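You operate a simulated robot arm through the tools that you are given. There is no shell and no other tool. Be economical: measure what you need, move in short steps, check, and stop when the job is done.

Carry out the task below with a simulated robot arm. There is one attempt and no reset: what you move stays moved.

## Task
Pack the bag that the box's label names, put its lid on and press it home.
Fine: the lid bears the same kit number; use the lid press; shut the drawer again.

It is judged by the outcome, as a careful person would: the job done as asked, and still so three seconds after it is handed in. It fails if anything else is knocked over, pushed out of place, dropped, spilled or broken. Lids that push on must go on centred and level and be pressed home; caps that screw on are set level and turned clockwise until they are tight.

## Robot
A 6-joint arm with a two-finger gripper on a trunk, on a base that drives. Base frame: it is fixed to the floor where the robot stands at the start and does not move with it; the origin is under the middle of the robot, x ahead of it, y to its left, z up. Units: mm, rad, N and s.
With the tool pointing down near the work surface it reaches from about 300 to 740 mm from the robot's upright axis, wherever it stands. Its first joint turns from -2.897 to 2.897 rad. Places, roughly: bed of the lid press [900, 0, 800]; grey table drawer [700, 0, 700]. Payload 3.43 kg.
Tool frame: the origin (TCP) lies between the finger pads and is the grasp point; the fingertips stand 20 mm ahead of it; z points along the fingers, y is the line along which they close. Largest opening 124 mm; the body of the gripper starts 93 mm behind the TCP.
Orientation is told as [roll, pitch, yaw] about the base's x, y, z axes, in that order, counted from this pose: with the fingers straight down and closing along the base's y, the tool's x points along the base's -x, its y along +y and its z along -z.

## Interface
- The arm moves only by the tool arm_command. Its argument "moves" is a list of rows, each an object (a shift or turn left out is 0, a gripper value left out holds the last) with "translation": the shift along the base's x, y, z in mm, a list of three; "turn": the turn, a rotation vector about the base's x, y, z in rad, a list of three; "hand": the finger opening in mm, from 0 to 124. In form: [{"translation": [x, y, z], "turn": [rx, ry, rz], "hand": hand}, ...]. A call has 1 to 12 rows; each row is the pose to reach, as a shift and turn from the pose commanded when the call began. Rows are played at 5 a second. More than 50 mm and 0.15 rad between two rows, or a gripper value outside its range, and nothing of the call is played. A pose out of reach is approached as far as the arm can. The call stops where the force on the tool passes 40 N (or 10 N more than at its start, if that is more) or the arm is blocked; 0.2 s more then pass. Each finger travels about 153 mm/s and halts on what it meets, pressing with about 35 N; the grip force reading is that of the motor and also rises with nothing between the fingers. The clock runs only during rows and for 0.2 s after the last one: add rows that repeat a pose to give the fingers time. The reply holds the time, the measured pose of the TCP, the force on the tool along the base axes, the opening and the grip force, in the units named above and with some noise, with the torque about the TCP (base axes, N m) and any sound that the robot's microphone picked up.
- Cameras (640 x 400 px; columns grow to the right, rows downward): "scene" is now at [13.8, 115.7, 1481.8]; the picture's right is [-0.39, -0.92, -0.00], its down [-0.68, 0.29, -0.67] and it looks along [0.62, -0.26, -0.74] (base axes); focal length 282 px, centre (320, 200). "wrist" rides on the gripper at [82, 14, -140] in the tool frame; the picture's right is [-0.17, 0.99, 0.00], its down [-0.83, -0.14, -0.54] and it looks along [-0.53, -0.09, 0.84] (tool axes); focal length 243 px, centre (320, 200). There is no depth. A picture from a camera that has moved, and an enlarged one, comes with that camera's place and axes in the base frame and with its lens.
- get_image(camera): a new picture of that camera. The clock stands still meanwhile.
- drive_base(legs): drives the robot by 1 to 6 legs, each [ahead, left, turn to the left] in mm, mm and rad, along the robot's own axes; the way and the turn of a leg run together, so that a leg with both is an arc; at most 1500 mm and 3.142 rad a leg. The arm and the cameras ride along, it lands a little off, and it stops where it bumps. It gives what a move gives.
- turn_head(pan, tilt): turns the head with the scene camera to pan (to the left, within 2.705 rad either way) and tilt (down, from -0.506 to 1.204), counted from straight ahead of the robot. It gives what a move gives.
- close_up(camera, box): a new picture of the part [left, top, right, bottom] of that camera's present view, enlarged. The clock stands still meanwhile.
- finish_job(): hands the job in; it is judged then, once.

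Work in short steps. Places have to be worked out from the pictures, the camera data and where the tool is seen: move nearer, look again, correct. Check each grasp and each placing, and mend what went wrong. You have 120 turns and 90 pictures in all, those below and enlarged ones among them. Open the gripper and draw the arm clear of the work before you hand the job in, unless the task says otherwise; then end with one line.

The tools are called after "Emit:" as name(argument=value, ...) on one line, values as JSON. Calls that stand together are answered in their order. arm_command: Moves the arm, as the interface text tells. Its arguments: {"type":"object","properties":{"moves":{"type":"array","items":{"type":"object","properties":{"translation":{"type":"array","items":{"type":"number"}},"turn":{"type":"array","items":{"type":"number"}},"hand":{"type":"number"}}}}},"required":["moves"]} The other tools are called the same way: drive_base (legs) drives the base; turn_head (pan, tilt) turns the head that bears the scene camera; get_image (camera) takes a picture; close_up (camera, box) takes an enlarged picture of a part of a camera's view; finish_job () hands the job in.

At the start:

```text
time_s: 0.0
eef_pos: [495.4, -122.0, 1000.2]
ee_rot: [-0.001, 0.0, 0.001]
wrist_force: [0.4, 2.1, 5.5]
moment: [-0.28, 0.07, 0.08]
opening: 124.0
finger_force: 0.1
robot x, y, heading: [-0.3, -5.4, -0.004]
head pan, tilt: [-0.401, 0.834]
```

scene: 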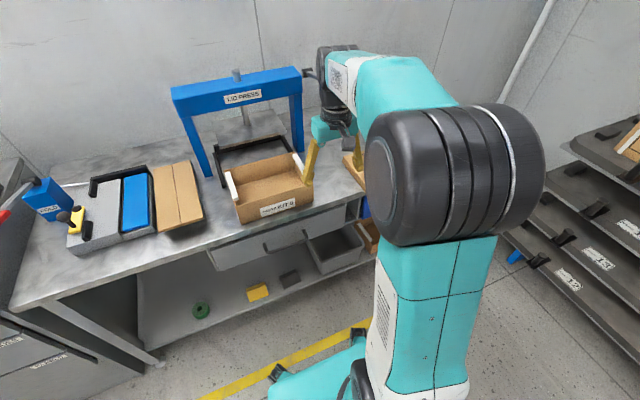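
wrist: 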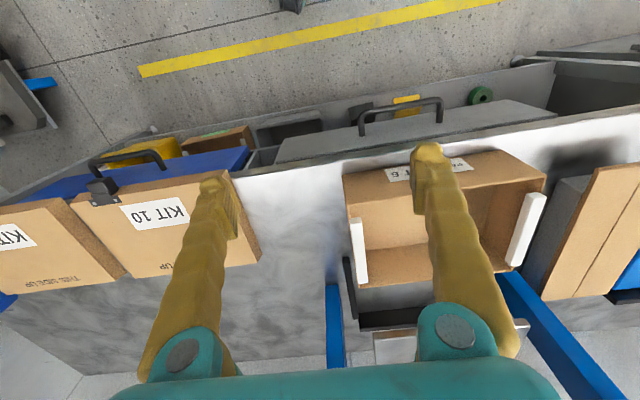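

The scene shows an open box on the table with a label; I look closer at it and at the lids to the right.

Emit:
close_up(camera="scene", box=[160, 60, 380, 240])

Emit:
close_up(camera="wrist", box=[0, 60, 640, 340])

Emit:
turn_head(pan=-0.9, tilt=0.7)

Emit:
get_image(camera="scene")

```text
2.22 times, centred on (270, 150) of scene
camera zoom: at [13.8, 115.7, 1481.8], right [-0.39, -0.92, 0.0], down [-0.68, 0.29, -0.67], along [0.62, -0.26, -0.74], focal length 626 px, centre (431, 311)
```

zoom: 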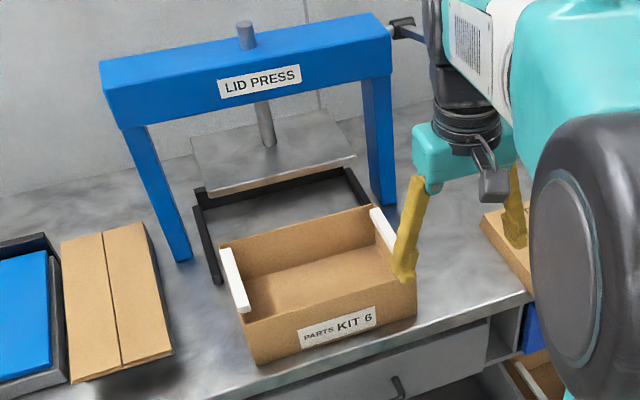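

```text
1.00 times, centred on (320, 200) of wrist (not enlarged: the box is as wide or as high as the picture)
camera zoom: at [410.3, -109.3, 1139.3], right [0.16, 0.99, 0.0], down [0.83, -0.14, 0.54], along [0.53, -0.09, -0.84], focal length 243 px, centre (320, 200)
```

zoom: 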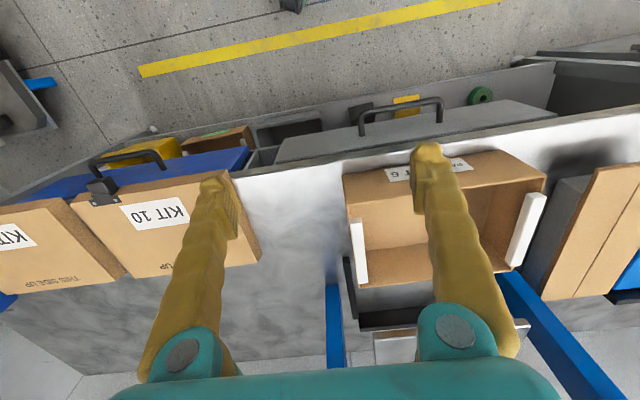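

```text
time_s: 0.9
eef_pos: [493.5, -120.1, 1001.2]
ee_rot: [0.001, 0.001, 0.003]
wrist_force: [-0.7, 0.4, -1.7]
moment: [-0.09, -0.12, -0.01]
opening: 123.9
finger_force: 0.0
robot x, y, heading: [0.9, -4.6, -0.001]
head pan, tilt: [-0.901, 0.7]
```

```text
85 pictures are left
camera scene: at [-8.4, 81.8, 1492.8], right [-0.78, -0.62, 0.0], down [-0.4, 0.5, -0.76], along [0.48, -0.6, -0.64], focal length 282 px, centre (320, 200)
```

scene: 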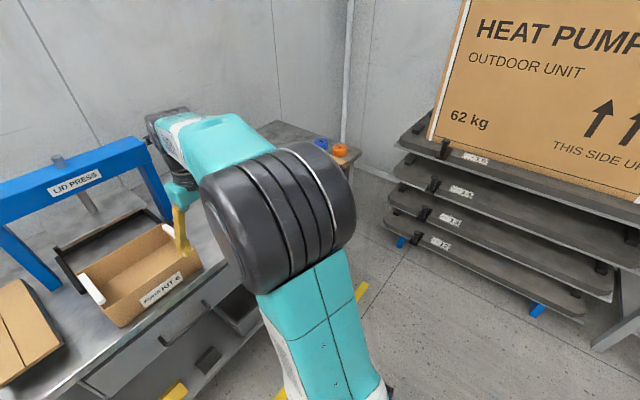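

The box reads "PARTS KIT 6". I move the arm sideways to view the lids at the right with the wrist camera, and turn the head left to view the rest.

Emit:
arm_command(moves=[{"translation": [0, -50, 0]}, {"translation": [0, -100, 0]}, {"translation": [0, -150, 0]}, {"translation": [0, -200, 0]}, {"translation": [0, -230, 0]}])

Emit:
get_image(camera="wrist")

Emit:
turn_head(pan=0.1, tilt=0.8)

Emit:
get_image(camera="scene")

```text
time_s: 2.1
eef_pos: [494.2, -344.3, 999.5]
ee_rot: [0.0, -0.001, 0.008]
wrist_force: [0.3, 2.3, -1.6]
moment: [-0.24, 0.01, 0.01]
opening: 124.2
finger_force: 0.2
robot x, y, heading: [3.8, -2.6, 0.001]
head pan, tilt: [-0.901, 0.7]
```

```text
84 pictures are left
camera wrist: at [410.2, -332.6, 1137.8], right [0.16, 0.99, 0.0], down [0.83, -0.13, 0.54], along [0.53, -0.08, -0.84], focal length 243 px, centre (320, 200)
```

wrist: 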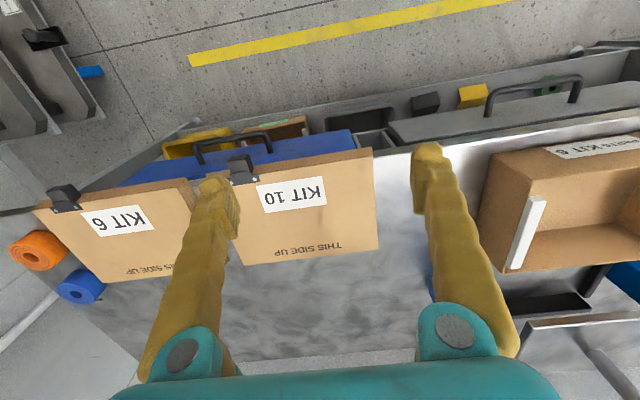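

```text
time_s: 3.4
eef_pos: [494.5, -344.8, 1000.9]
ee_rot: [-0.003, -0.004, 0.002]
wrist_force: [1.5, -2.0, 7.7]
moment: [0.22, 0.11, 0.01]
opening: 123.9
finger_force: 0.0
robot x, y, heading: [4.4, 2.1, -0.006]
head pan, tilt: [0.099, 0.799]
```

```text
83 pictures are left
camera scene: at [25.2, 164.3, 1483.1], right [0.1, -1.0, 0.0], down [-0.71, -0.07, -0.7], along [0.7, 0.07, -0.72], focal length 282 px, centre (320, 200)
```

scene: 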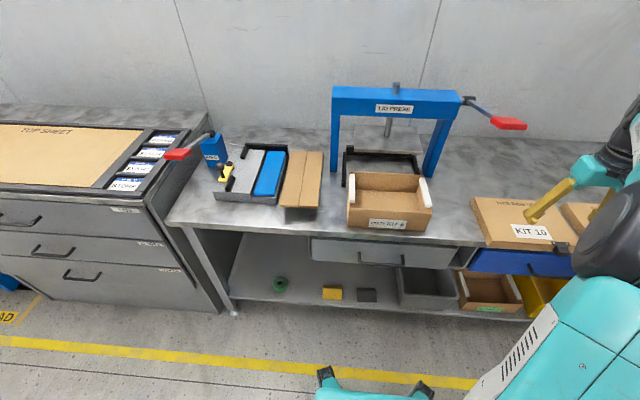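

KIT 6 lid lies at the far right. I look closer at lids, the drawer and the press.

Emit:
close_up(camera="wrist", box=[20, 100, 400, 320])

Emit:
close_up(camera="scene", box=[320, 80, 540, 300])

Emit:
close_up(camera="scene", box=[160, 110, 340, 230])

```text
1.68 times, centred on (210, 210) of wrist
camera zoom: at [410.3, -331.0, 1138.1], right [0.16, 0.99, 0.0], down [0.83, -0.14, 0.54], along [0.54, -0.09, -0.84], focal length 409 px, centre (505, 183)
```

zoom: 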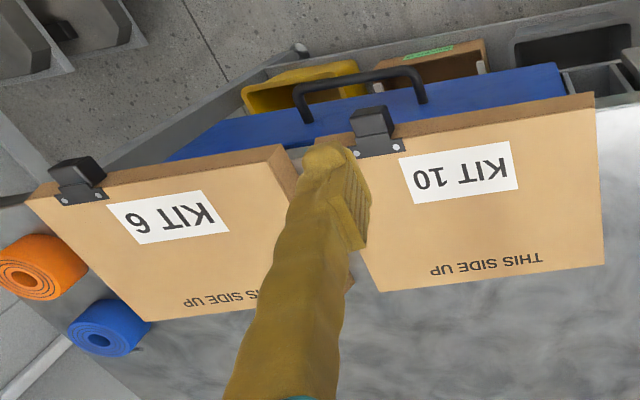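

```text
1.82 times, centred on (430, 190) of scene
camera zoom: at [25.2, 164.3, 1483.1], right [0.1, -1.0, 0.0], down [-0.71, -0.07, -0.7], along [0.7, 0.07, -0.72], focal length 512 px, centre (120, 218)
```

zoom: 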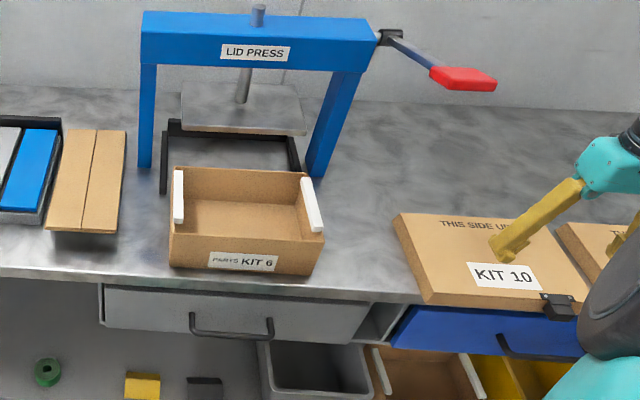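

```text
3.33 times, centred on (250, 170) of scene
camera zoom: at [25.2, 164.3, 1483.1], right [0.1, -1.0, 0.0], down [-0.71, -0.07, -0.7], along [0.7, 0.07, -0.72], focal length 939 px, centre (553, 300)
```

zoom: 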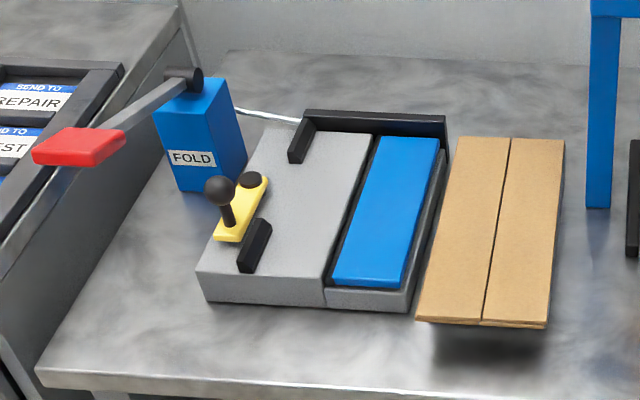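

The bag is presumably in the grey drawer, whose handle bar I judge at about x 525, y -50..85, z ~700. I back up a little, then turn the gripper by 90° so it closes along x.

Emit:
drive_base(legs=[[-120, 0, 0]])

Emit:
arm_command(moves=[{"translation": [0, 40, 0], "turn": [0, 0, 0.14]}, {"translation": [0, 80, 0], "turn": [0, 0, 0.28]}, {"translation": [0, 120, 0], "turn": [0, 0, 0.42]}, {"translation": [0, 160, 0], "turn": [0, 0, 0.56]}, {"translation": [0, 200, 0], "turn": [0, 0, 0.7]}, {"translation": [0, 240, 0], "turn": [0, 0, 0.84]}, {"translation": [0, 280, 0], "turn": [0, 0, 0.98]}, {"translation": [0, 310, 0], "turn": [0, 0, 1.12]}, {"translation": [0, 340, 0], "turn": [0, 0, 1.26]}, {"translation": [0, 350, 0], "turn": [0, 0, 1.4]}, {"translation": [0, 360, 0], "turn": [0, 0, 1.54]}, {"translation": [0, 360, 0], "turn": [0, 0, 1.571]}])

Emit:
turn_head(pan=0.0, tilt=0.85)

Emit:
get_image(camera="scene")

Emit:
get_image(camera="wrist")

```text
time_s: 6.0
eef_pos: [370.7, -351.6, 1000.4]
ee_rot: [-0.005, -0.008, 0.004]
wrist_force: [-0.1, -2.4, 5.2]
moment: [0.37, -0.17, -0.01]
opening: 124.0
finger_force: 0.1
robot x, y, heading: [-128.6, -5.9, 0.003]
head pan, tilt: [0.099, 0.799]
```

```text
time_s: 8.6
eef_pos: [370.9, 6.8, 1000.9]
ee_rot: [-0.004, -0.007, 1.576]
wrist_force: [-0.8, 2.1, 0.1]
moment: [-0.2, -0.17, 0.02]
opening: 124.0
finger_force: 0.1
robot x, y, heading: [-121.7, -8.4, -0.006]
head pan, tilt: [0.099, 0.799]
```

```text
time_s: 9.2
eef_pos: [370.0, 4.8, 1002.5]
ee_rot: [-0.008, -0.007, 1.576]
wrist_force: [2.6, -1.6, 1.3]
moment: [0.15, 0.27, 0.01]
opening: 123.9
finger_force: 0.0
robot x, y, heading: [-127.3, -6.2, 0.002]
head pan, tilt: [0.0, 0.85]
```

```text
79 pictures are left
camera scene: at [-110.5, 144.0, 1478.7], right [0.0, -1.0, 0.0], down [-0.75, 0.0, -0.66], along [0.66, 0.0, -0.75], focal length 282 px, centre (320, 200)
```

scene: 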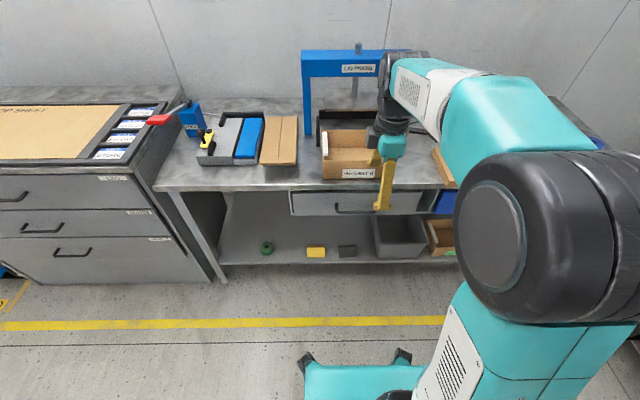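

```text
78 pictures are left
camera wrist: at [352.9, -77.8, 1139.9], right [-0.99, 0.16, -0.01], down [0.13, 0.83, 0.55], along [0.09, 0.54, -0.84], focal length 243 px, centre (320, 200)
```

wrist: 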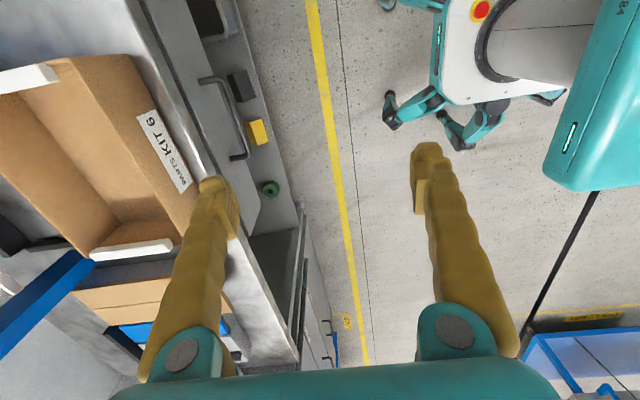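

Estimates of the handle bar: x≈500–520, y≈10, z≈700–735. I tilt the fingers 0.5 rad forward-down, come nearer and look again.

Emit:
arm_command(moves=[{"translation": [0, 0, -40], "turn": [0, -0.14, 0]}, {"translation": [0, 0, -80], "turn": [0, -0.28, 0]}, {"translation": [10, 0, -120], "turn": [0, -0.42, 0]}, {"translation": [20, 0, -160], "turn": [0, -0.55, 0]}, {"translation": [30, 0, -190], "turn": [0, -0.55, 0]}])

Emit:
get_image(camera="wrist")

Emit:
close_up(camera="scene", box=[260, 120, 480, 260])

```text
time_s: 10.4
eef_pos: [405.8, 8.0, 809.8]
ee_rot: [-0.557, -0.006, 1.582]
wrist_force: [5.4, 2.6, -2.4]
moment: [-0.33, 0.33, -0.22]
opening: 123.8
finger_force: 0.2
robot x, y, heading: [-125.1, -6.4, 0.002]
head pan, tilt: [0.0, 0.85]
```

```text
77 pictures are left
camera wrist: at [318.2, -75.2, 919.3], right [-0.84, 0.16, -0.52], down [-0.18, 0.83, 0.54], along [0.52, 0.54, -0.66], focal length 243 px, centre (320, 200)
```

wrist: 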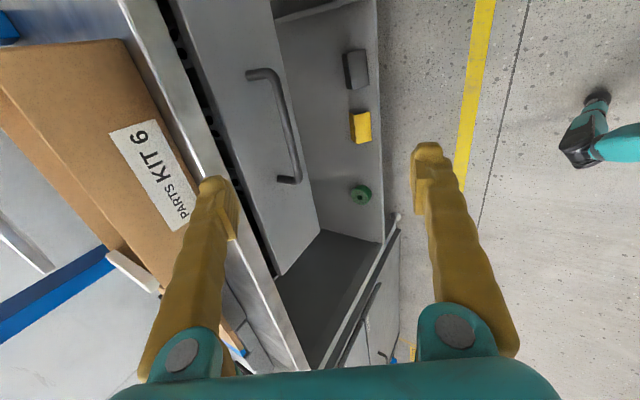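

```text
2.86 times, centred on (370, 190) of scene
camera zoom: at [-105.8, 143.9, 1479.0], right [0.0, -1.0, 0.0], down [-0.75, 0.0, -0.66], along [0.66, 0.0, -0.75], focal length 805 px, centre (177, 229)
```

zoom: 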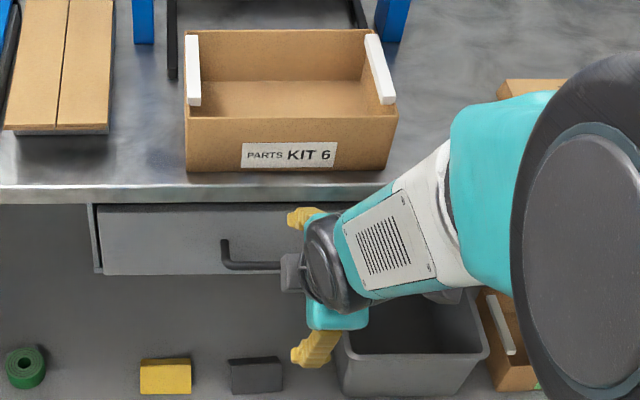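

Triangulating, the bar is at x≈532, z≈692, y from -50 to 80. I narrow the fingers to 36 mm and go to a point just above/behind it along the tool axis.

Emit:
arm_command(moves=[{"translation": [30, 7, -15], "hand": 36}, {"translation": [55, 7, -30], "hand": 36}, {"translation": [76, 7, -46], "hand": 36}, {"translation": [76, 7, -46], "hand": 36}])

Emit:
get_image(camera="wrist")

```text
time_s: 11.5
eef_pos: [474.0, 14.8, 764.3]
ee_rot: [-0.548, -0.004, 1.576]
wrist_force: [-5.9, -0.7, -2.5]
moment: [0.1, -0.83, 0.03]
opening: 36.3
finger_force: 0.1
robot x, y, heading: [-128.1, -13.8, 0.007]
head pan, tilt: [0.0, 0.85]
stopped in row 4: the arm was blocked; the commanded pose is now the measured one
```

```text
75 pictures are left
camera wrist: at [388.6, -68.2, 875.4], right [-0.84, 0.16, -0.51], down [-0.17, 0.83, 0.54], along [0.51, 0.54, -0.67], focal length 243 px, centre (320, 200)
```

wrist: 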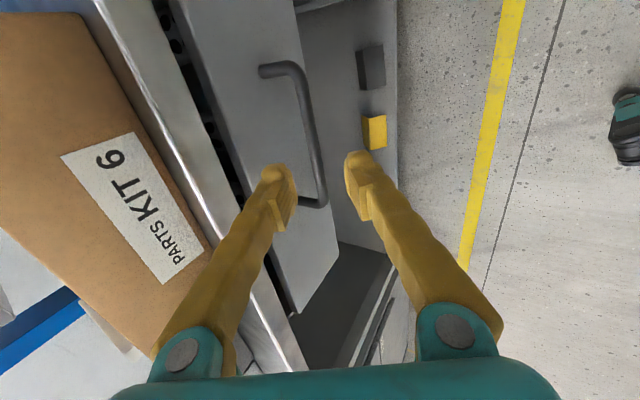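

The bar lies between the fingertips in the picture; the force was small. I try on in small steps along the tool axis.

Emit:
arm_command(moves=[{"translation": [8, 0, -13]}, {"translation": [16, 0, -26]}, {"translation": [24, 0, -39]}, {"translation": [24, 0, -39]}])

Emit:
get_image(camera="wrist")

```text
time_s: 12.5
eef_pos: [501.0, 11.3, 723.8]
ee_rot: [-0.552, -0.003, 1.574]
wrist_force: [5.5, 2.0, -3.6]
moment: [-0.16, 0.32, -0.05]
opening: 35.9
finger_force: 0.0
robot x, y, heading: [-128.3, -18.4, 0.002]
head pan, tilt: [0.0, 0.85]
```

```text
74 pictures are left
camera wrist: at [414.6, -71.7, 834.1], right [-0.84, 0.16, -0.52], down [-0.17, 0.83, 0.53], along [0.52, 0.54, -0.67], focal length 243 px, centre (320, 200)
```

wrist: 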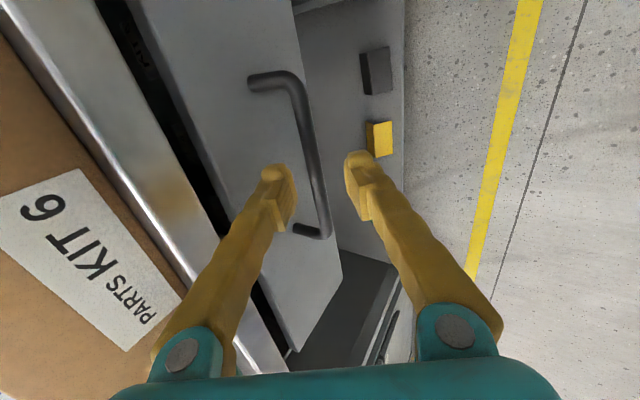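

Moving well, bar centred between the fingers. Advance further onto it, then close.

Emit:
arm_command(moves=[{"translation": [11, 2, -15]}, {"translation": [21, 4, -30]}, {"translation": [21, 4, -30]}])

Emit:
get_image(camera="wrist")

```text
time_s: 12.8
eef_pos: [511.5, 18.8, 711.7]
ee_rot: [-0.548, -0.003, 1.576]
wrist_force: [9.3, 1.3, -3.8]
moment: [-0.16, 0.65, -0.09]
opening: 36.0
finger_force: 0.1
robot x, y, heading: [-126.3, -14.7, 0.004]
head pan, tilt: [0.0, 0.85]
stopped in row 1: the arm was blocked; the commanded pose is now the measured one
```

```text
73 pictures are left
camera wrist: at [425.9, -65.8, 822.7], right [-0.84, 0.16, -0.51], down [-0.17, 0.83, 0.54], along [0.51, 0.54, -0.67], focal length 243 px, centre (320, 200)
```

wrist: 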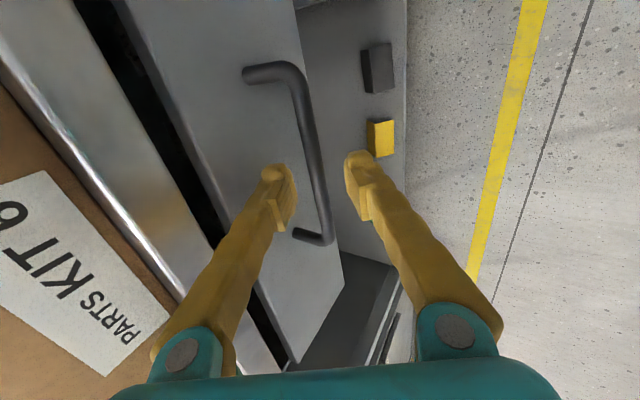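

The stop shows only a small force; I try once more in smaller steps.

Emit:
arm_command(moves=[{"translation": [3, 0, -5]}, {"translation": [6, -1, -10]}, {"translation": [9, -2, -15]}, {"translation": [10, -3, -17]}, {"translation": [10, -3, -17]}])

```text
time_s: 13.9
eef_pos: [521.4, 18.7, 694.4]
ee_rot: [-0.548, -0.003, 1.58]
wrist_force: [4.9, -3.2, -0.2]
moment: [0.4, 0.52, 0.25]
opening: 35.8
finger_force: 0.0
robot x, y, heading: [-130.7, -14.6, 0.002]
head pan, tilt: [0.0, 0.85]
stopped in row 5: the arm was blocked; the commanded pose is now the measured one
```

Reached the planned pose; close on the bar.

Emit:
arm_command(moves=[{"hand": 20}, {"hand": 8}, {"hand": 4}, {"hand": 4}])

Emit:
get_image(camera="wrist")

```text
time_s: 14.3
eef_pos: [520.1, 10.2, 696.8]
ee_rot: [-0.545, -0.002, 1.579]
wrist_force: [4.8, -0.6, 4.4]
moment: [0.0, 0.85, -0.01]
opening: 20.2
finger_force: 0.2
robot x, y, heading: [-133.9, -23.8, 0.004]
head pan, tilt: [0.0, 0.85]
stopped in row 1: the arm was blocked; the commanded pose is now the measured one
```

```text
72 pictures are left
camera wrist: at [434.4, -73.7, 806.6], right [-0.84, 0.16, -0.51], down [-0.17, 0.83, 0.54], along [0.51, 0.54, -0.67], focal length 243 px, centre (320, 200)
```

wrist: 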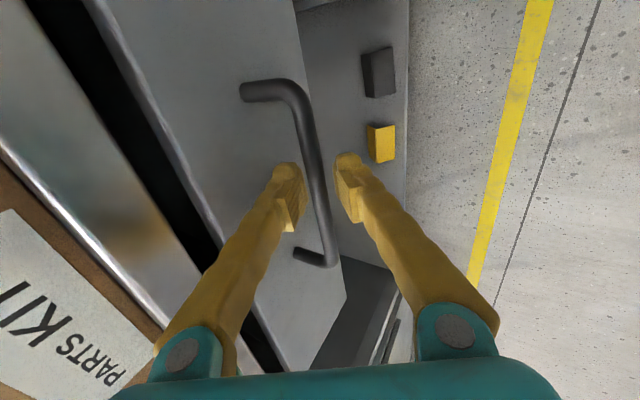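

The base seems to have crept in y; I check what the arm might be touching.

Emit:
turn_head(pan=-0.5, tilt=0.9)

Emit:
get_image(camera="scene")

```text
time_s: 15.2
eef_pos: [519.7, 21.2, 693.7]
ee_rot: [-0.54, -0.002, 1.588]
wrist_force: [-2.7, 2.7, -3.7]
moment: [-0.26, -0.48, -0.16]
opening: 19.8
finger_force: 0.0
robot x, y, heading: [-132.7, -13.4, 0.011]
head pan, tilt: [-0.499, 0.901]
```

```text
71 pictures are left
camera scene: at [-124.4, 105.2, 1475.8], right [-0.47, -0.88, 0.0], down [-0.69, 0.37, -0.62], along [0.55, -0.29, -0.78], focal length 282 px, centre (320, 200)
```

scene: 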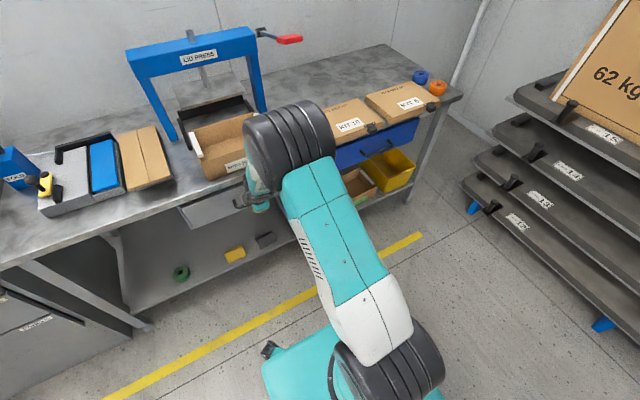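

No contact visible; the stops seem to come from base sway. I close on the bar.

Emit:
arm_command(moves=[{"hand": 14}, {"hand": 8}, {"hand": 4}, {"hand": 4}])

```text
time_s: 15.6
eef_pos: [513.2, 10.4, 693.8]
ee_rot: [-0.543, 0.001, 1.583]
wrist_force: [5.0, 0.0, 2.3]
moment: [-0.07, 0.67, -0.05]
opening: 14.0
finger_force: 0.0
robot x, y, heading: [-138.0, -12.5, -0.0]
head pan, tilt: [-0.499, 0.901]
stopped in row 1: the arm was blocked; the commanded pose is now the measured one
```

Emit:
arm_command(moves=[{"hand": 3}, {"hand": 3}, {"hand": 3}])

Emit:
get_image(camera="wrist")

```text
time_s: 15.9
eef_pos: [518.5, 10.9, 689.7]
ee_rot: [-0.539, 0.001, 1.584]
wrist_force: [13.0, -3.5, 3.9]
moment: [-0.79, 0.0, 0.7]
opening: 6.0
finger_force: 36.7
robot x, y, heading: [-130.2, -16.3, 0.004]
head pan, tilt: [-0.499, 0.901]
stopped in row 1: the arm was blocked; the commanded pose is now the measured one
```

```text
70 pictures are left
camera wrist: at [435.3, -72.6, 801.7], right [-0.85, 0.15, -0.5], down [-0.17, 0.83, 0.53], along [0.5, 0.54, -0.68], focal length 243 px, centre (320, 200)
```

wrist: 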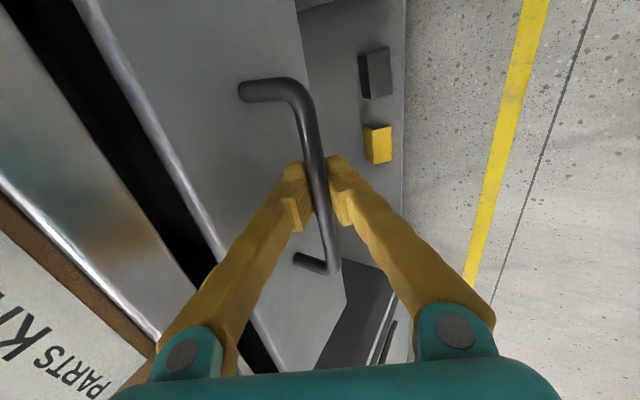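

The fingers hold the bar (36.7 N). I pull the drawer out along -x.

Emit:
arm_command(moves=[{"translation": [-15, 0, 0]}, {"translation": [-35, 0, 0]}, {"translation": [-60, 0, 0]}, {"translation": [-85, 0, 0]}, {"translation": [-110, 0, 0]}])

```text
time_s: 16.5
eef_pos: [500.5, 10.7, 686.6]
ee_rot: [-0.527, -0.011, 1.551]
wrist_force: [2.8, -2.4, -20.9]
moment: [-1.22, -0.22, 0.3]
opening: 6.2
finger_force: 35.9
out of reach, approached as far as the arm can: row 1, 2
robot x, y, heading: [-147.1, -13.4, -0.002]
head pan, tilt: [-0.499, 0.901]
stopped in row 2: the arm was blocked; the commanded pose is now the measured one
```

The arm is at a joint limit here, so I pull by driving the base back gently.

Emit:
drive_base(legs=[[-60, 0, 0]])

Emit:
turn_head(pan=0.0, tilt=0.9)

Emit:
get_image(camera="scene")

```text
time_s: 17.2
eef_pos: [491.4, 9.9, 682.7]
ee_rot: [-0.52, -0.008, 1.564]
wrist_force: [3.7, -0.4, -1.1]
moment: [-0.05, 0.3, -0.02]
opening: 0.2
finger_force: 34.3
robot x, y, heading: [-155.6, -20.0, 0.003]
head pan, tilt: [-0.499, 0.901]
stopped in leg 1: the robot was blocked; the commanded pose is now the measured one
```

```text
time_s: 18.2
eef_pos: [490.6, 10.3, 684.2]
ee_rot: [-0.52, -0.008, 1.568]
wrist_force: [-1.6, 7.8, -15.5]
moment: [-0.09, -0.18, 0.4]
opening: 6.2
finger_force: 34.5
robot x, y, heading: [-154.3, -17.0, 0.009]
head pan, tilt: [0.0, 0.901]
```

```text
69 pictures are left
camera scene: at [-137.0, 132.8, 1476.3], right [0.0, -1.0, 0.0], down [-0.78, 0.0, -0.62], along [0.62, 0.0, -0.78], focal length 282 px, centre (320, 200)
```

scene: 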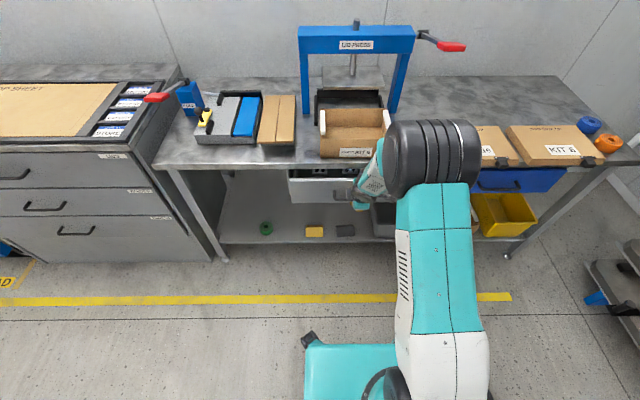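

The drawer is open a crack; the drive stopped early. I check what is behind the robot.

Emit:
turn_head(pan=2.6, tilt=0.7)

Emit:
get_image(camera="scene")

Emit:
get_image(camera="wrist")

```text
time_s: 20.5
eef_pos: [489.4, 9.0, 684.3]
ee_rot: [-0.518, -0.007, 1.569]
wrist_force: [-5.5, 20.8, -11.1]
moment: [-0.68, -0.07, 0.48]
opening: 5.8
finger_force: 34.5
robot x, y, heading: [-162.3, -14.1, -0.001]
head pan, tilt: [2.601, 0.7]
```

```text
68 pictures are left
camera scene: at [-294.4, 178.6, 1493.2], right [0.51, 0.86, 0.0], down [0.55, -0.33, -0.77], along [-0.66, 0.39, -0.64], focal length 282 px, centre (320, 200)
```

scene: 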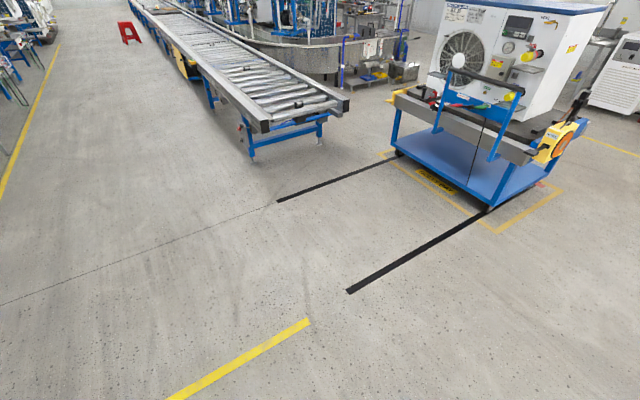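

```text
67 pictures are left
camera wrist: at [405.2, -74.2, 797.5], right [-0.86, 0.17, -0.49], down [-0.15, 0.83, 0.54], along [0.5, 0.54, -0.68], focal length 243 px, centre (320, 200)
```

wrist: 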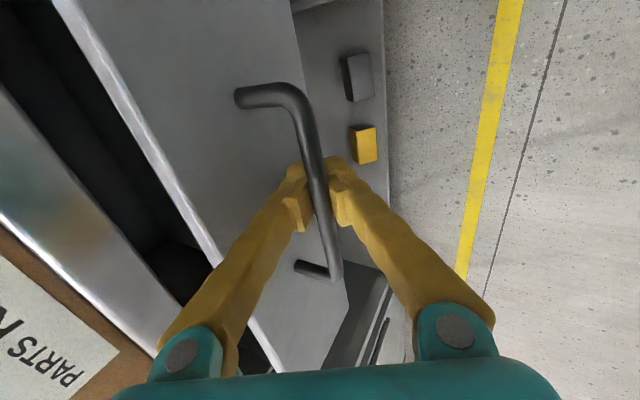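

Nothing behind. Side force builds up from the tight grip, so I loosen the fingers a bit to hook the bar and drive back.

Emit:
arm_command(moves=[{"hand": 16}, {"hand": 16}])

Emit:
drive_base(legs=[[-150, 0, 0]])

Emit:
get_image(camera="wrist")

```text
time_s: 20.8
eef_pos: [494.8, 5.3, 687.5]
ee_rot: [-0.526, -0.007, 1.556]
wrist_force: [1.6, -0.8, 0.5]
moment: [0.04, 0.12, 0.05]
opening: 15.8
finger_force: 0.2
robot x, y, heading: [-164.3, -18.5, 0.0]
head pan, tilt: [2.601, 0.7]
stopped in row 1: the arm was blocked; the commanded pose is now the measured one
```

```text
time_s: 22.4
eef_pos: [443.7, 0.5, 686.1]
ee_rot: [-0.521, -0.008, 1.553]
wrist_force: [-8.3, 0.8, -2.6]
moment: [-0.03, -1.0, -0.02]
opening: 15.8
finger_force: 0.1
robot x, y, heading: [-206.9, -19.3, -0.003]
head pan, tilt: [2.601, 0.7]
stopped in leg 1: the robot was blocked; the commanded pose is now the measured one
```

```text
66 pictures are left
camera wrist: at [359.5, -81.3, 798.9], right [-0.85, 0.18, -0.49], down [-0.13, 0.83, 0.54], along [0.51, 0.53, -0.68], focal length 243 px, centre (320, 200)
```

wrist: 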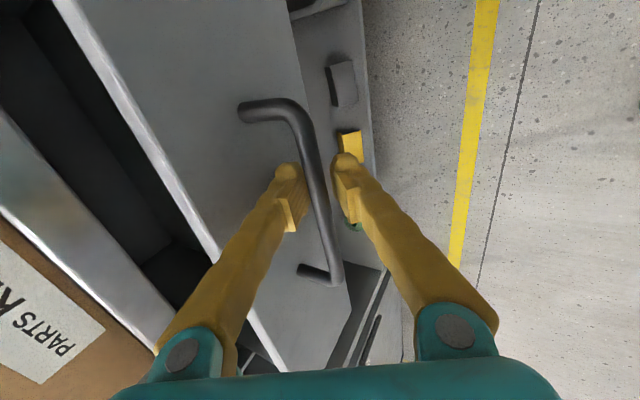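

It works: the drawer came out some 50 mm more. Continue driving back.

Emit:
drive_base(legs=[[-100, 0, 0]])

Emit:
drive_base(legs=[[-100, 0, 0]])

Emit:
turn_head(pan=0.0, tilt=0.8)

Emit:
get_image(camera="scene")

```text
time_s: 23.7
eef_pos: [411.6, 9.3, 688.2]
ee_rot: [-0.526, -0.004, 1.566]
wrist_force: [4.2, -0.3, 1.2]
moment: [0.06, 0.37, 0.06]
opening: 15.8
finger_force: 0.1
robot x, y, heading: [-237.6, -30.4, -0.001]
head pan, tilt: [2.601, 0.7]
stopped in leg 1: the robot was blocked; the commanded pose is now the measured one
```

```text
time_s: 24.5
eef_pos: [414.3, 13.5, 690.9]
ee_rot: [-0.532, -0.007, 1.574]
wrist_force: [2.7, 0.6, -0.1]
moment: [-0.15, 0.24, -0.09]
opening: 16.2
finger_force: 0.0
robot x, y, heading: [-244.4, -23.1, 0.006]
head pan, tilt: [2.601, 0.7]
stopped in leg 1: the robot was blocked; the commanded pose is now the measured one
```

```text
time_s: 26.9
eef_pos: [414.4, 7.4, 690.4]
ee_rot: [-0.532, -0.009, 1.566]
wrist_force: [7.4, -0.7, 1.0]
moment: [0.06, 0.93, 0.09]
opening: 16.0
finger_force: 0.1
robot x, y, heading: [-247.0, -27.2, 0.006]
head pan, tilt: [0.0, 0.799]
```

```text
65 pictures are left
camera scene: at [-226.0, 123.5, 1482.7], right [0.01, -1.0, 0.0], down [-0.72, 0.0, -0.7], along [0.7, 0.0, -0.72], focal length 282 px, centre (320, 200)
```

scene: 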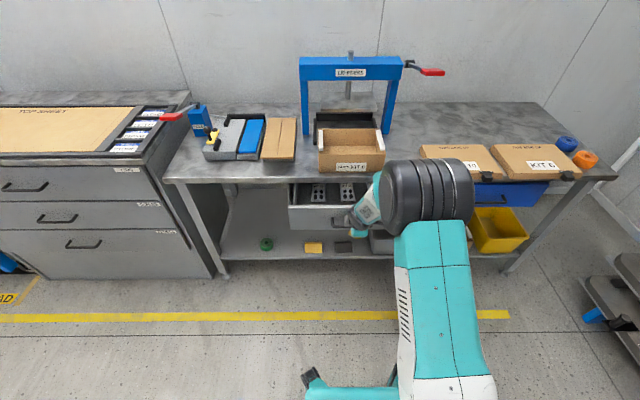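

The drawer is open ~115 mm; I look at what is inside.

Emit:
close_up(camera="scene", box=[270, 130, 400, 250])

Emit:
get_image(camera="wrist")

```text
3.33 times, centred on (335, 190) of scene
camera zoom: at [-226.0, 123.5, 1482.7], right [0.01, -1.0, 0.0], down [-0.72, 0.0, -0.7], along [0.7, 0.0, -0.72], focal length 939 px, centre (270, 233)
```

zoom: 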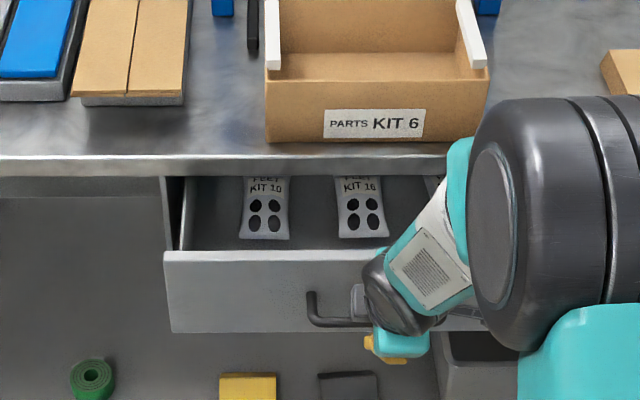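

```text
63 pictures are left
camera wrist: at [329.1, -75.7, 800.9], right [-0.85, 0.17, -0.5], down [-0.15, 0.83, 0.54], along [0.51, 0.54, -0.68], focal length 243 px, centre (320, 200)
```

wrist: 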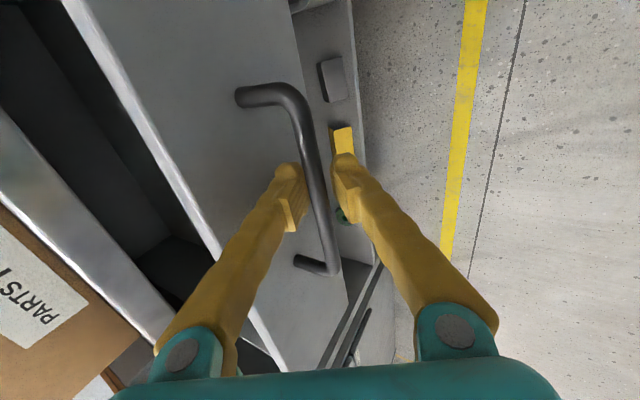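

Bags labelled FEET KIT 10, KIT 16 and one more hidden by the arm. I try to open the drawer further.

Emit:
drive_base(legs=[[-120, 0, 0]])

Emit:
drive_base(legs=[[-120, 0, 0]])

Emit:
get_image(camera="scene")

```text
time_s: 28.1
eef_pos: [391.1, 8.9, 691.0]
ee_rot: [-0.532, -0.01, 1.576]
wrist_force: [5.5, -1.6, 1.4]
moment: [0.14, 0.64, 0.13]
opening: 16.2
finger_force: 0.0
robot x, y, heading: [-269.2, -38.0, 0.02]
head pan, tilt: [0.0, 0.799]
stopped in leg 1: the robot was blocked; the commanded pose is now the measured one
```

```text
time_s: 29.8
eef_pos: [322.0, 9.7, 689.9]
ee_rot: [-0.526, -0.006, 1.582]
wrist_force: [0.6, 0.8, -0.9]
moment: [-0.04, -0.08, -0.05]
opening: 15.7
finger_force: 0.0
robot x, y, heading: [-332.7, -48.8, 0.025]
head pan, tilt: [0.0, 0.799]
stopped in leg 1: the robot was blocked; the commanded pose is now the measured one
```

```text
62 pictures are left
camera scene: at [-316.6, 103.5, 1484.2], right [0.02, -1.0, 0.0], down [-0.72, -0.02, -0.7], along [0.7, 0.01, -0.72], focal length 282 px, centre (320, 200)
```

scene: 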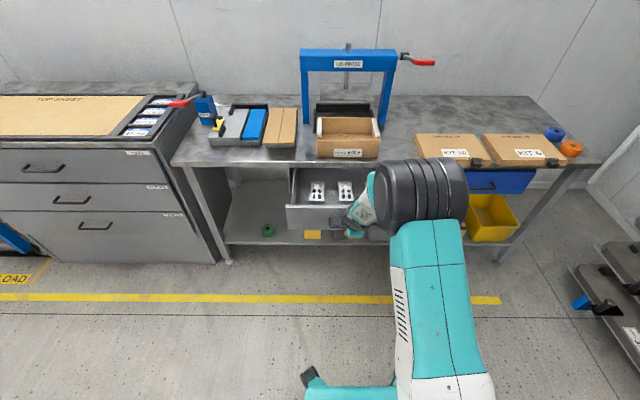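

The drawer is open about 200 mm with bags fully in view. I open the fingers and back off along the tool axis, up and away.

Emit:
arm_command(moves=[{"hand": 30}, {"translation": [-10, 0, 17], "hand": 34}, {"translation": [-20, 0, 34]}, {"translation": [-30, 0, 60]}, {"translation": [-30, 0, 100]}, {"translation": [-30, 0, 145]}])

Emit:
get_image(camera="wrist")

```text
time_s: 31.2
eef_pos: [289.3, 5.2, 833.0]
ee_rot: [-0.532, -0.012, 1.587]
wrist_force: [5.2, 1.2, -1.0]
moment: [-0.06, 0.45, -0.01]
opening: 33.9
finger_force: 0.0
robot x, y, heading: [-329.9, -50.5, 0.041]
head pan, tilt: [0.0, 0.799]
```

```text
61 pictures are left
camera wrist: at [206.7, -80.8, 944.8], right [-0.85, 0.16, -0.5], down [-0.17, 0.82, 0.54], along [0.49, 0.55, -0.68], focal length 243 px, centre (320, 200)
```

wrist: 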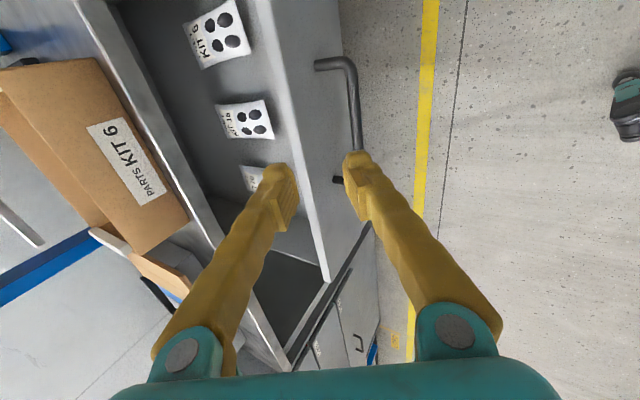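

KIT 6 bag lies at about (520, -107), in front of the middle KIT 16 one. I straighten the tool to point down with fingers closing along y, raising it too.

Emit:
arm_command(moves=[{"translation": [0, 0, 20], "turn": [0, 0.13, 0]}, {"translation": [0, 0, 40], "turn": [0, 0.26, 0]}, {"translation": [0, 0, 60], "turn": [0, 0.39, 0]}, {"translation": [0, 0, 80], "turn": [0, 0.53, 0]}, {"translation": [0, 0, 100], "turn": [0, 0.53, 0]}])

Emit:
arm_command(moves=[{"turn": [0, 0, -0.14], "hand": 100}, {"turn": [0, 0, -0.28]}, {"turn": [0, 0, -0.42]}, {"turn": [0, 0, -0.56]}, {"turn": [0, 0, -0.7]}, {"turn": [0, 0, -0.84]}, {"turn": [0, 0, -0.98]}, {"turn": [0, 0, -1.12]}, {"turn": [0, 0, -1.26]}, {"turn": [0, 0, -1.4]}, {"turn": [0, 0, -1.54]}, {"turn": [0, 0, -1.587]}])

Emit:
drive_base(legs=[[190, 40, -0.04]])

Emit:
get_image(camera="wrist")

```text
time_s: 32.4
eef_pos: [292.8, 5.1, 930.2]
ee_rot: [0.006, -0.014, 1.576]
wrist_force: [4.3, 1.4, 1.8]
moment: [-0.15, 0.39, 0.0]
opening: 34.0
finger_force: 0.1
robot x, y, heading: [-340.5, -52.9, 0.02]
head pan, tilt: [0.0, 0.799]
```

```text
time_s: 35.0
eef_pos: [287.2, 5.0, 933.5]
ee_rot: [0.005, -0.011, -0.013]
wrist_force: [0.7, -1.6, 2.4]
moment: [0.27, 0.1, 0.03]
opening: 99.8
finger_force: 0.0
robot x, y, heading: [-332.9, -51.0, 0.021]
head pan, tilt: [0.0, 0.799]
```

```text
time_s: 37.5
eef_pos: [414.7, 23.1, 928.6]
ee_rot: [0.005, -0.004, -0.018]
wrist_force: [-5.8, -0.1, -3.6]
moment: [-0.03, -0.69, 0.0]
opening: 99.8
finger_force: 0.0
robot x, y, heading: [-235.8, -36.5, 0.02]
head pan, tilt: [0.0, 0.799]
stopped in leg 1: the robot was blocked; the commanded pose is now the measured one
```

```text
60 pictures are left
camera wrist: at [330.8, 37.4, 1067.5], right [0.19, 0.98, 0.0], down [0.83, -0.16, 0.54], along [0.53, -0.1, -0.84], focal length 243 px, centre (320, 200)
```

wrist: 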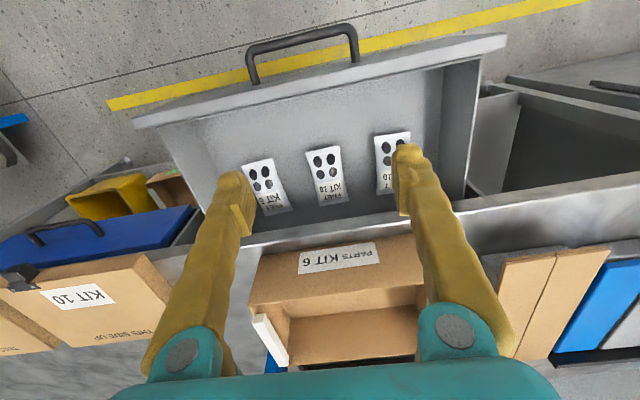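

The KIT 6 bag spans about x 475–590, y≈-103, lying on the drawer floor and reaching slightly under the table edge. I drive further forward to be within reach.

Emit:
drive_base(legs=[[110, 25, -0.02]])

```text
time_s: 39.0
eef_pos: [459.9, 32.1, 928.0]
ee_rot: [0.002, -0.002, -0.029]
wrist_force: [3.0, 2.2, -0.4]
moment: [-0.3, 0.43, 0.01]
opening: 100.1
finger_force: 0.0
robot x, y, heading: [-215.8, -21.4, 0.001]
head pan, tilt: [0.0, 0.799]
stopped in leg 1: the robot was blocked; the commanded pose is now the measured one
```

Emit:
drive_base(legs=[[90, 0, 0]])

Emit:
turn_head(pan=0.0, tilt=1.1)

Emit:
get_image(camera="scene")

```text
time_s: 40.5
eef_pos: [493.9, 30.9, 926.9]
ee_rot: [0.006, 0.004, -0.027]
wrist_force: [-3.0, -0.8, -2.1]
moment: [0.16, -0.44, -0.01]
opening: 99.8
finger_force: 0.0
robot x, y, heading: [-203.5, -33.3, 0.016]
head pan, tilt: [0.0, 0.799]
stopped in leg 1: the robot was blocked; the commanded pose is now the measured one
```

```text
time_s: 41.3
eef_pos: [495.6, 33.2, 926.9]
ee_rot: [0.003, 0.004, -0.029]
wrist_force: [2.6, -1.7, -0.6]
moment: [0.36, 0.35, -0.01]
opening: 100.2
finger_force: 0.0
robot x, y, heading: [-197.3, -35.1, 0.018]
head pan, tilt: [0.0, 1.1]
```

```text
59 pictures are left
camera scene: at [-196.0, 118.3, 1462.5], right [0.02, -1.0, 0.0], down [-0.89, -0.02, -0.45], along [0.45, 0.01, -0.89], focal length 282 px, centre (320, 200)
```

scene: 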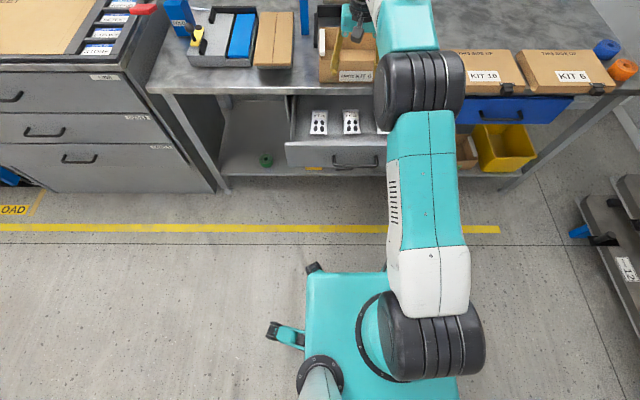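

Emit:
drive_base(legs=[[80, 0, -0.02]])

Emit:
arm_command(moves=[{"translation": [-10, -40, 0]}, {"translation": [-20, -80, 0]}, {"translation": [-30, -120, 0]}, {"translation": [-30, -136, 0]}])

Emit:
get_image(camera="wrist")

```text
time_s: 42.4
eef_pos: [515.0, 37.5, 919.5]
ee_rot: [-0.004, 0.025, -0.028]
wrist_force: [2.0, -1.5, -2.4]
moment: [0.12, 0.06, -0.03]
opening: 99.9
finger_force: 0.0
robot x, y, heading: [-192.3, -46.6, 0.035]
head pan, tilt: [0.0, 1.1]
stopped in leg 1: the robot was blocked; the commanded pose is now the measured one
```

```text
time_s: 42.7
eef_pos: [514.4, 14.1, 922.5]
ee_rot: [0.002, 0.026, -0.025]
wrist_force: [2.3, 1.1, 5.9]
moment: [-0.13, 0.35, -0.02]
opening: 99.8
finger_force: 0.0
out of reach, approached as far as the arm can: row 1
robot x, y, heading: [-202.1, -54.6, 0.035]
head pan, tilt: [0.0, 1.1]
stopped in row 1: the arm was blocked; the commanded pose is now the measured one
```

```text
58 pictures are left
camera wrist: at [436.0, 28.4, 1062.3], right [0.19, 0.98, 0.0], down [0.84, -0.16, 0.52], along [0.51, -0.1, -0.86], focal length 243 px, centre (320, 200)
```

wrist: 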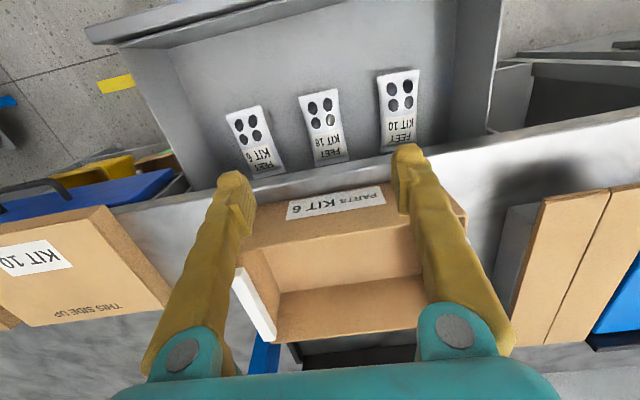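

The arm leads the base: it's at its reach limit while the base lags. I pull the arm back and up first, then look at the base state.

Emit:
arm_command(moves=[{"translation": [-30, 0, 10]}, {"translation": [-60, 0, 25]}, {"translation": [-95, -20, 40], "turn": [0, -0.03, 0.03]}, {"translation": [-130, -50, 50], "turn": [0, -0.03, 0.03]}, {"translation": [-150, -80, 50], "turn": [0, -0.03, 0.03]}])

Emit:
drive_base(legs=[[60, 0, -0.03]])

Emit:
get_image(camera="scene")

```text
time_s: 43.1
eef_pos: [492.2, 23.0, 955.3]
ee_rot: [0.007, -0.033, -0.022]
wrist_force: [0.0, 1.0, -1.5]
moment: [-0.06, -0.02, 0.0]
opening: 99.9
finger_force: 0.0
robot x, y, heading: [-225.9, -53.9, 0.053]
head pan, tilt: [0.0, 1.1]
stopped in row 1: the arm was blocked; the commanded pose is now the measured one
```

```text
time_s: 43.8
eef_pos: [486.6, 18.6, 958.2]
ee_rot: [0.006, -0.033, -0.028]
wrist_force: [0.5, 0.4, -6.4]
moment: [-0.07, 0.19, 0.0]
opening: 100.0
finger_force: 0.0
robot x, y, heading: [-233.3, -61.7, 0.045]
head pan, tilt: [0.0, 1.1]
stopped in leg 1: the robot was blocked; the commanded pose is now the measured one
```

```text
57 pictures are left
camera scene: at [-236.3, 92.8, 1462.6], right [0.04, -1.0, 0.0], down [-0.89, -0.04, -0.45], along [0.45, 0.02, -0.89], focal length 282 px, centre (320, 200)
```

scene: 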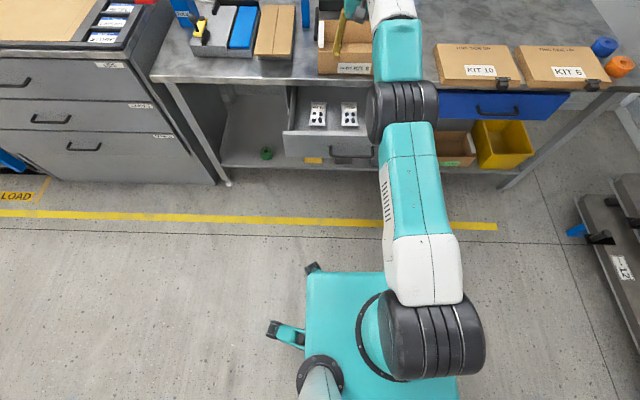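

The base seems to be held by the arm's elbow, which may be low near the table edge. I zoom in on it.

Emit:
close_up(camera="scene", box=[280, 40, 500, 180])

```text
2.86 times, centred on (390, 110) of scene
camera zoom: at [-236.3, 92.8, 1462.6], right [0.04, -1.0, 0.0], down [-0.89, -0.04, -0.45], along [0.45, 0.02, -0.89], focal length 805 px, centre (120, 457)
```

zoom: 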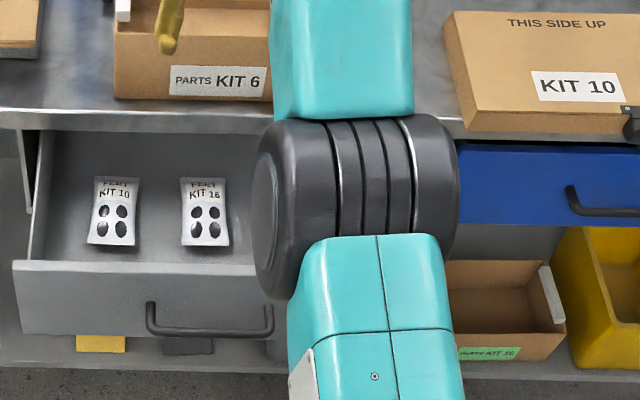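

The elbow seems high (z≈1050), so I check the floor to the right of and around the base for what blocks it.

Emit:
turn_head(pan=-1.2, tilt=1.15)

Emit:
get_image(camera="scene")

Emit:
turn_head(pan=0.9, tilt=1.15)

Emit:
get_image(camera="scene")

```text
time_s: 45.2
eef_pos: [490.7, 20.1, 956.8]
ee_rot: [0.005, -0.036, -0.027]
wrist_force: [-1.3, -2.4, -0.6]
moment: [0.16, -0.12, -0.01]
opening: 100.1
finger_force: 0.0
robot x, y, heading: [-225.2, -57.7, 0.042]
head pan, tilt: [-1.201, 1.15]
```

```text
55 pictures are left
camera scene: at [-271.1, 39.1, 1459.2], right [-0.92, -0.4, 0.0], down [-0.37, 0.84, -0.41], along [0.16, -0.38, -0.91], focal length 282 px, centre (320, 200)
```

scene: 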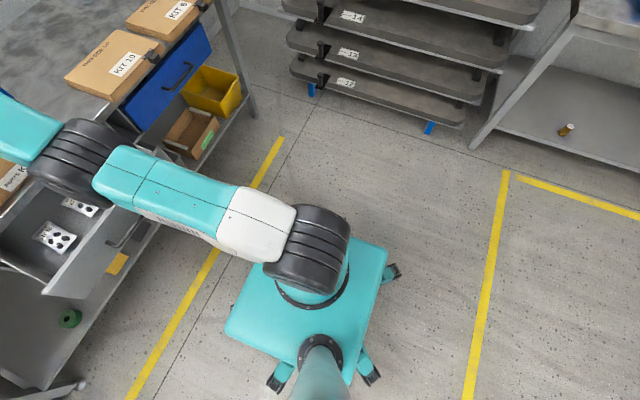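

```text
time_s: 47.2
eef_pos: [489.9, 22.3, 949.8]
ee_rot: [0.005, -0.026, -0.019]
wrist_force: [5.9, 1.6, -24.1]
moment: [-0.21, 0.67, -0.01]
opening: 100.1
finger_force: 0.1
robot x, y, heading: [-231.3, -60.5, 0.047]
head pan, tilt: [0.901, 1.15]
```

```text
54 pictures are left
camera scene: at [-260.7, 136.7, 1460.1], right [0.81, -0.59, 0.0], down [-0.54, -0.74, -0.4], along [0.24, 0.33, -0.91], focal length 282 px, centre (320, 200)
```

scene: 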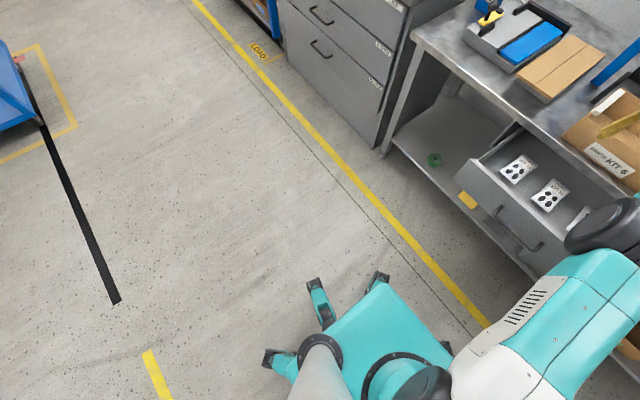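

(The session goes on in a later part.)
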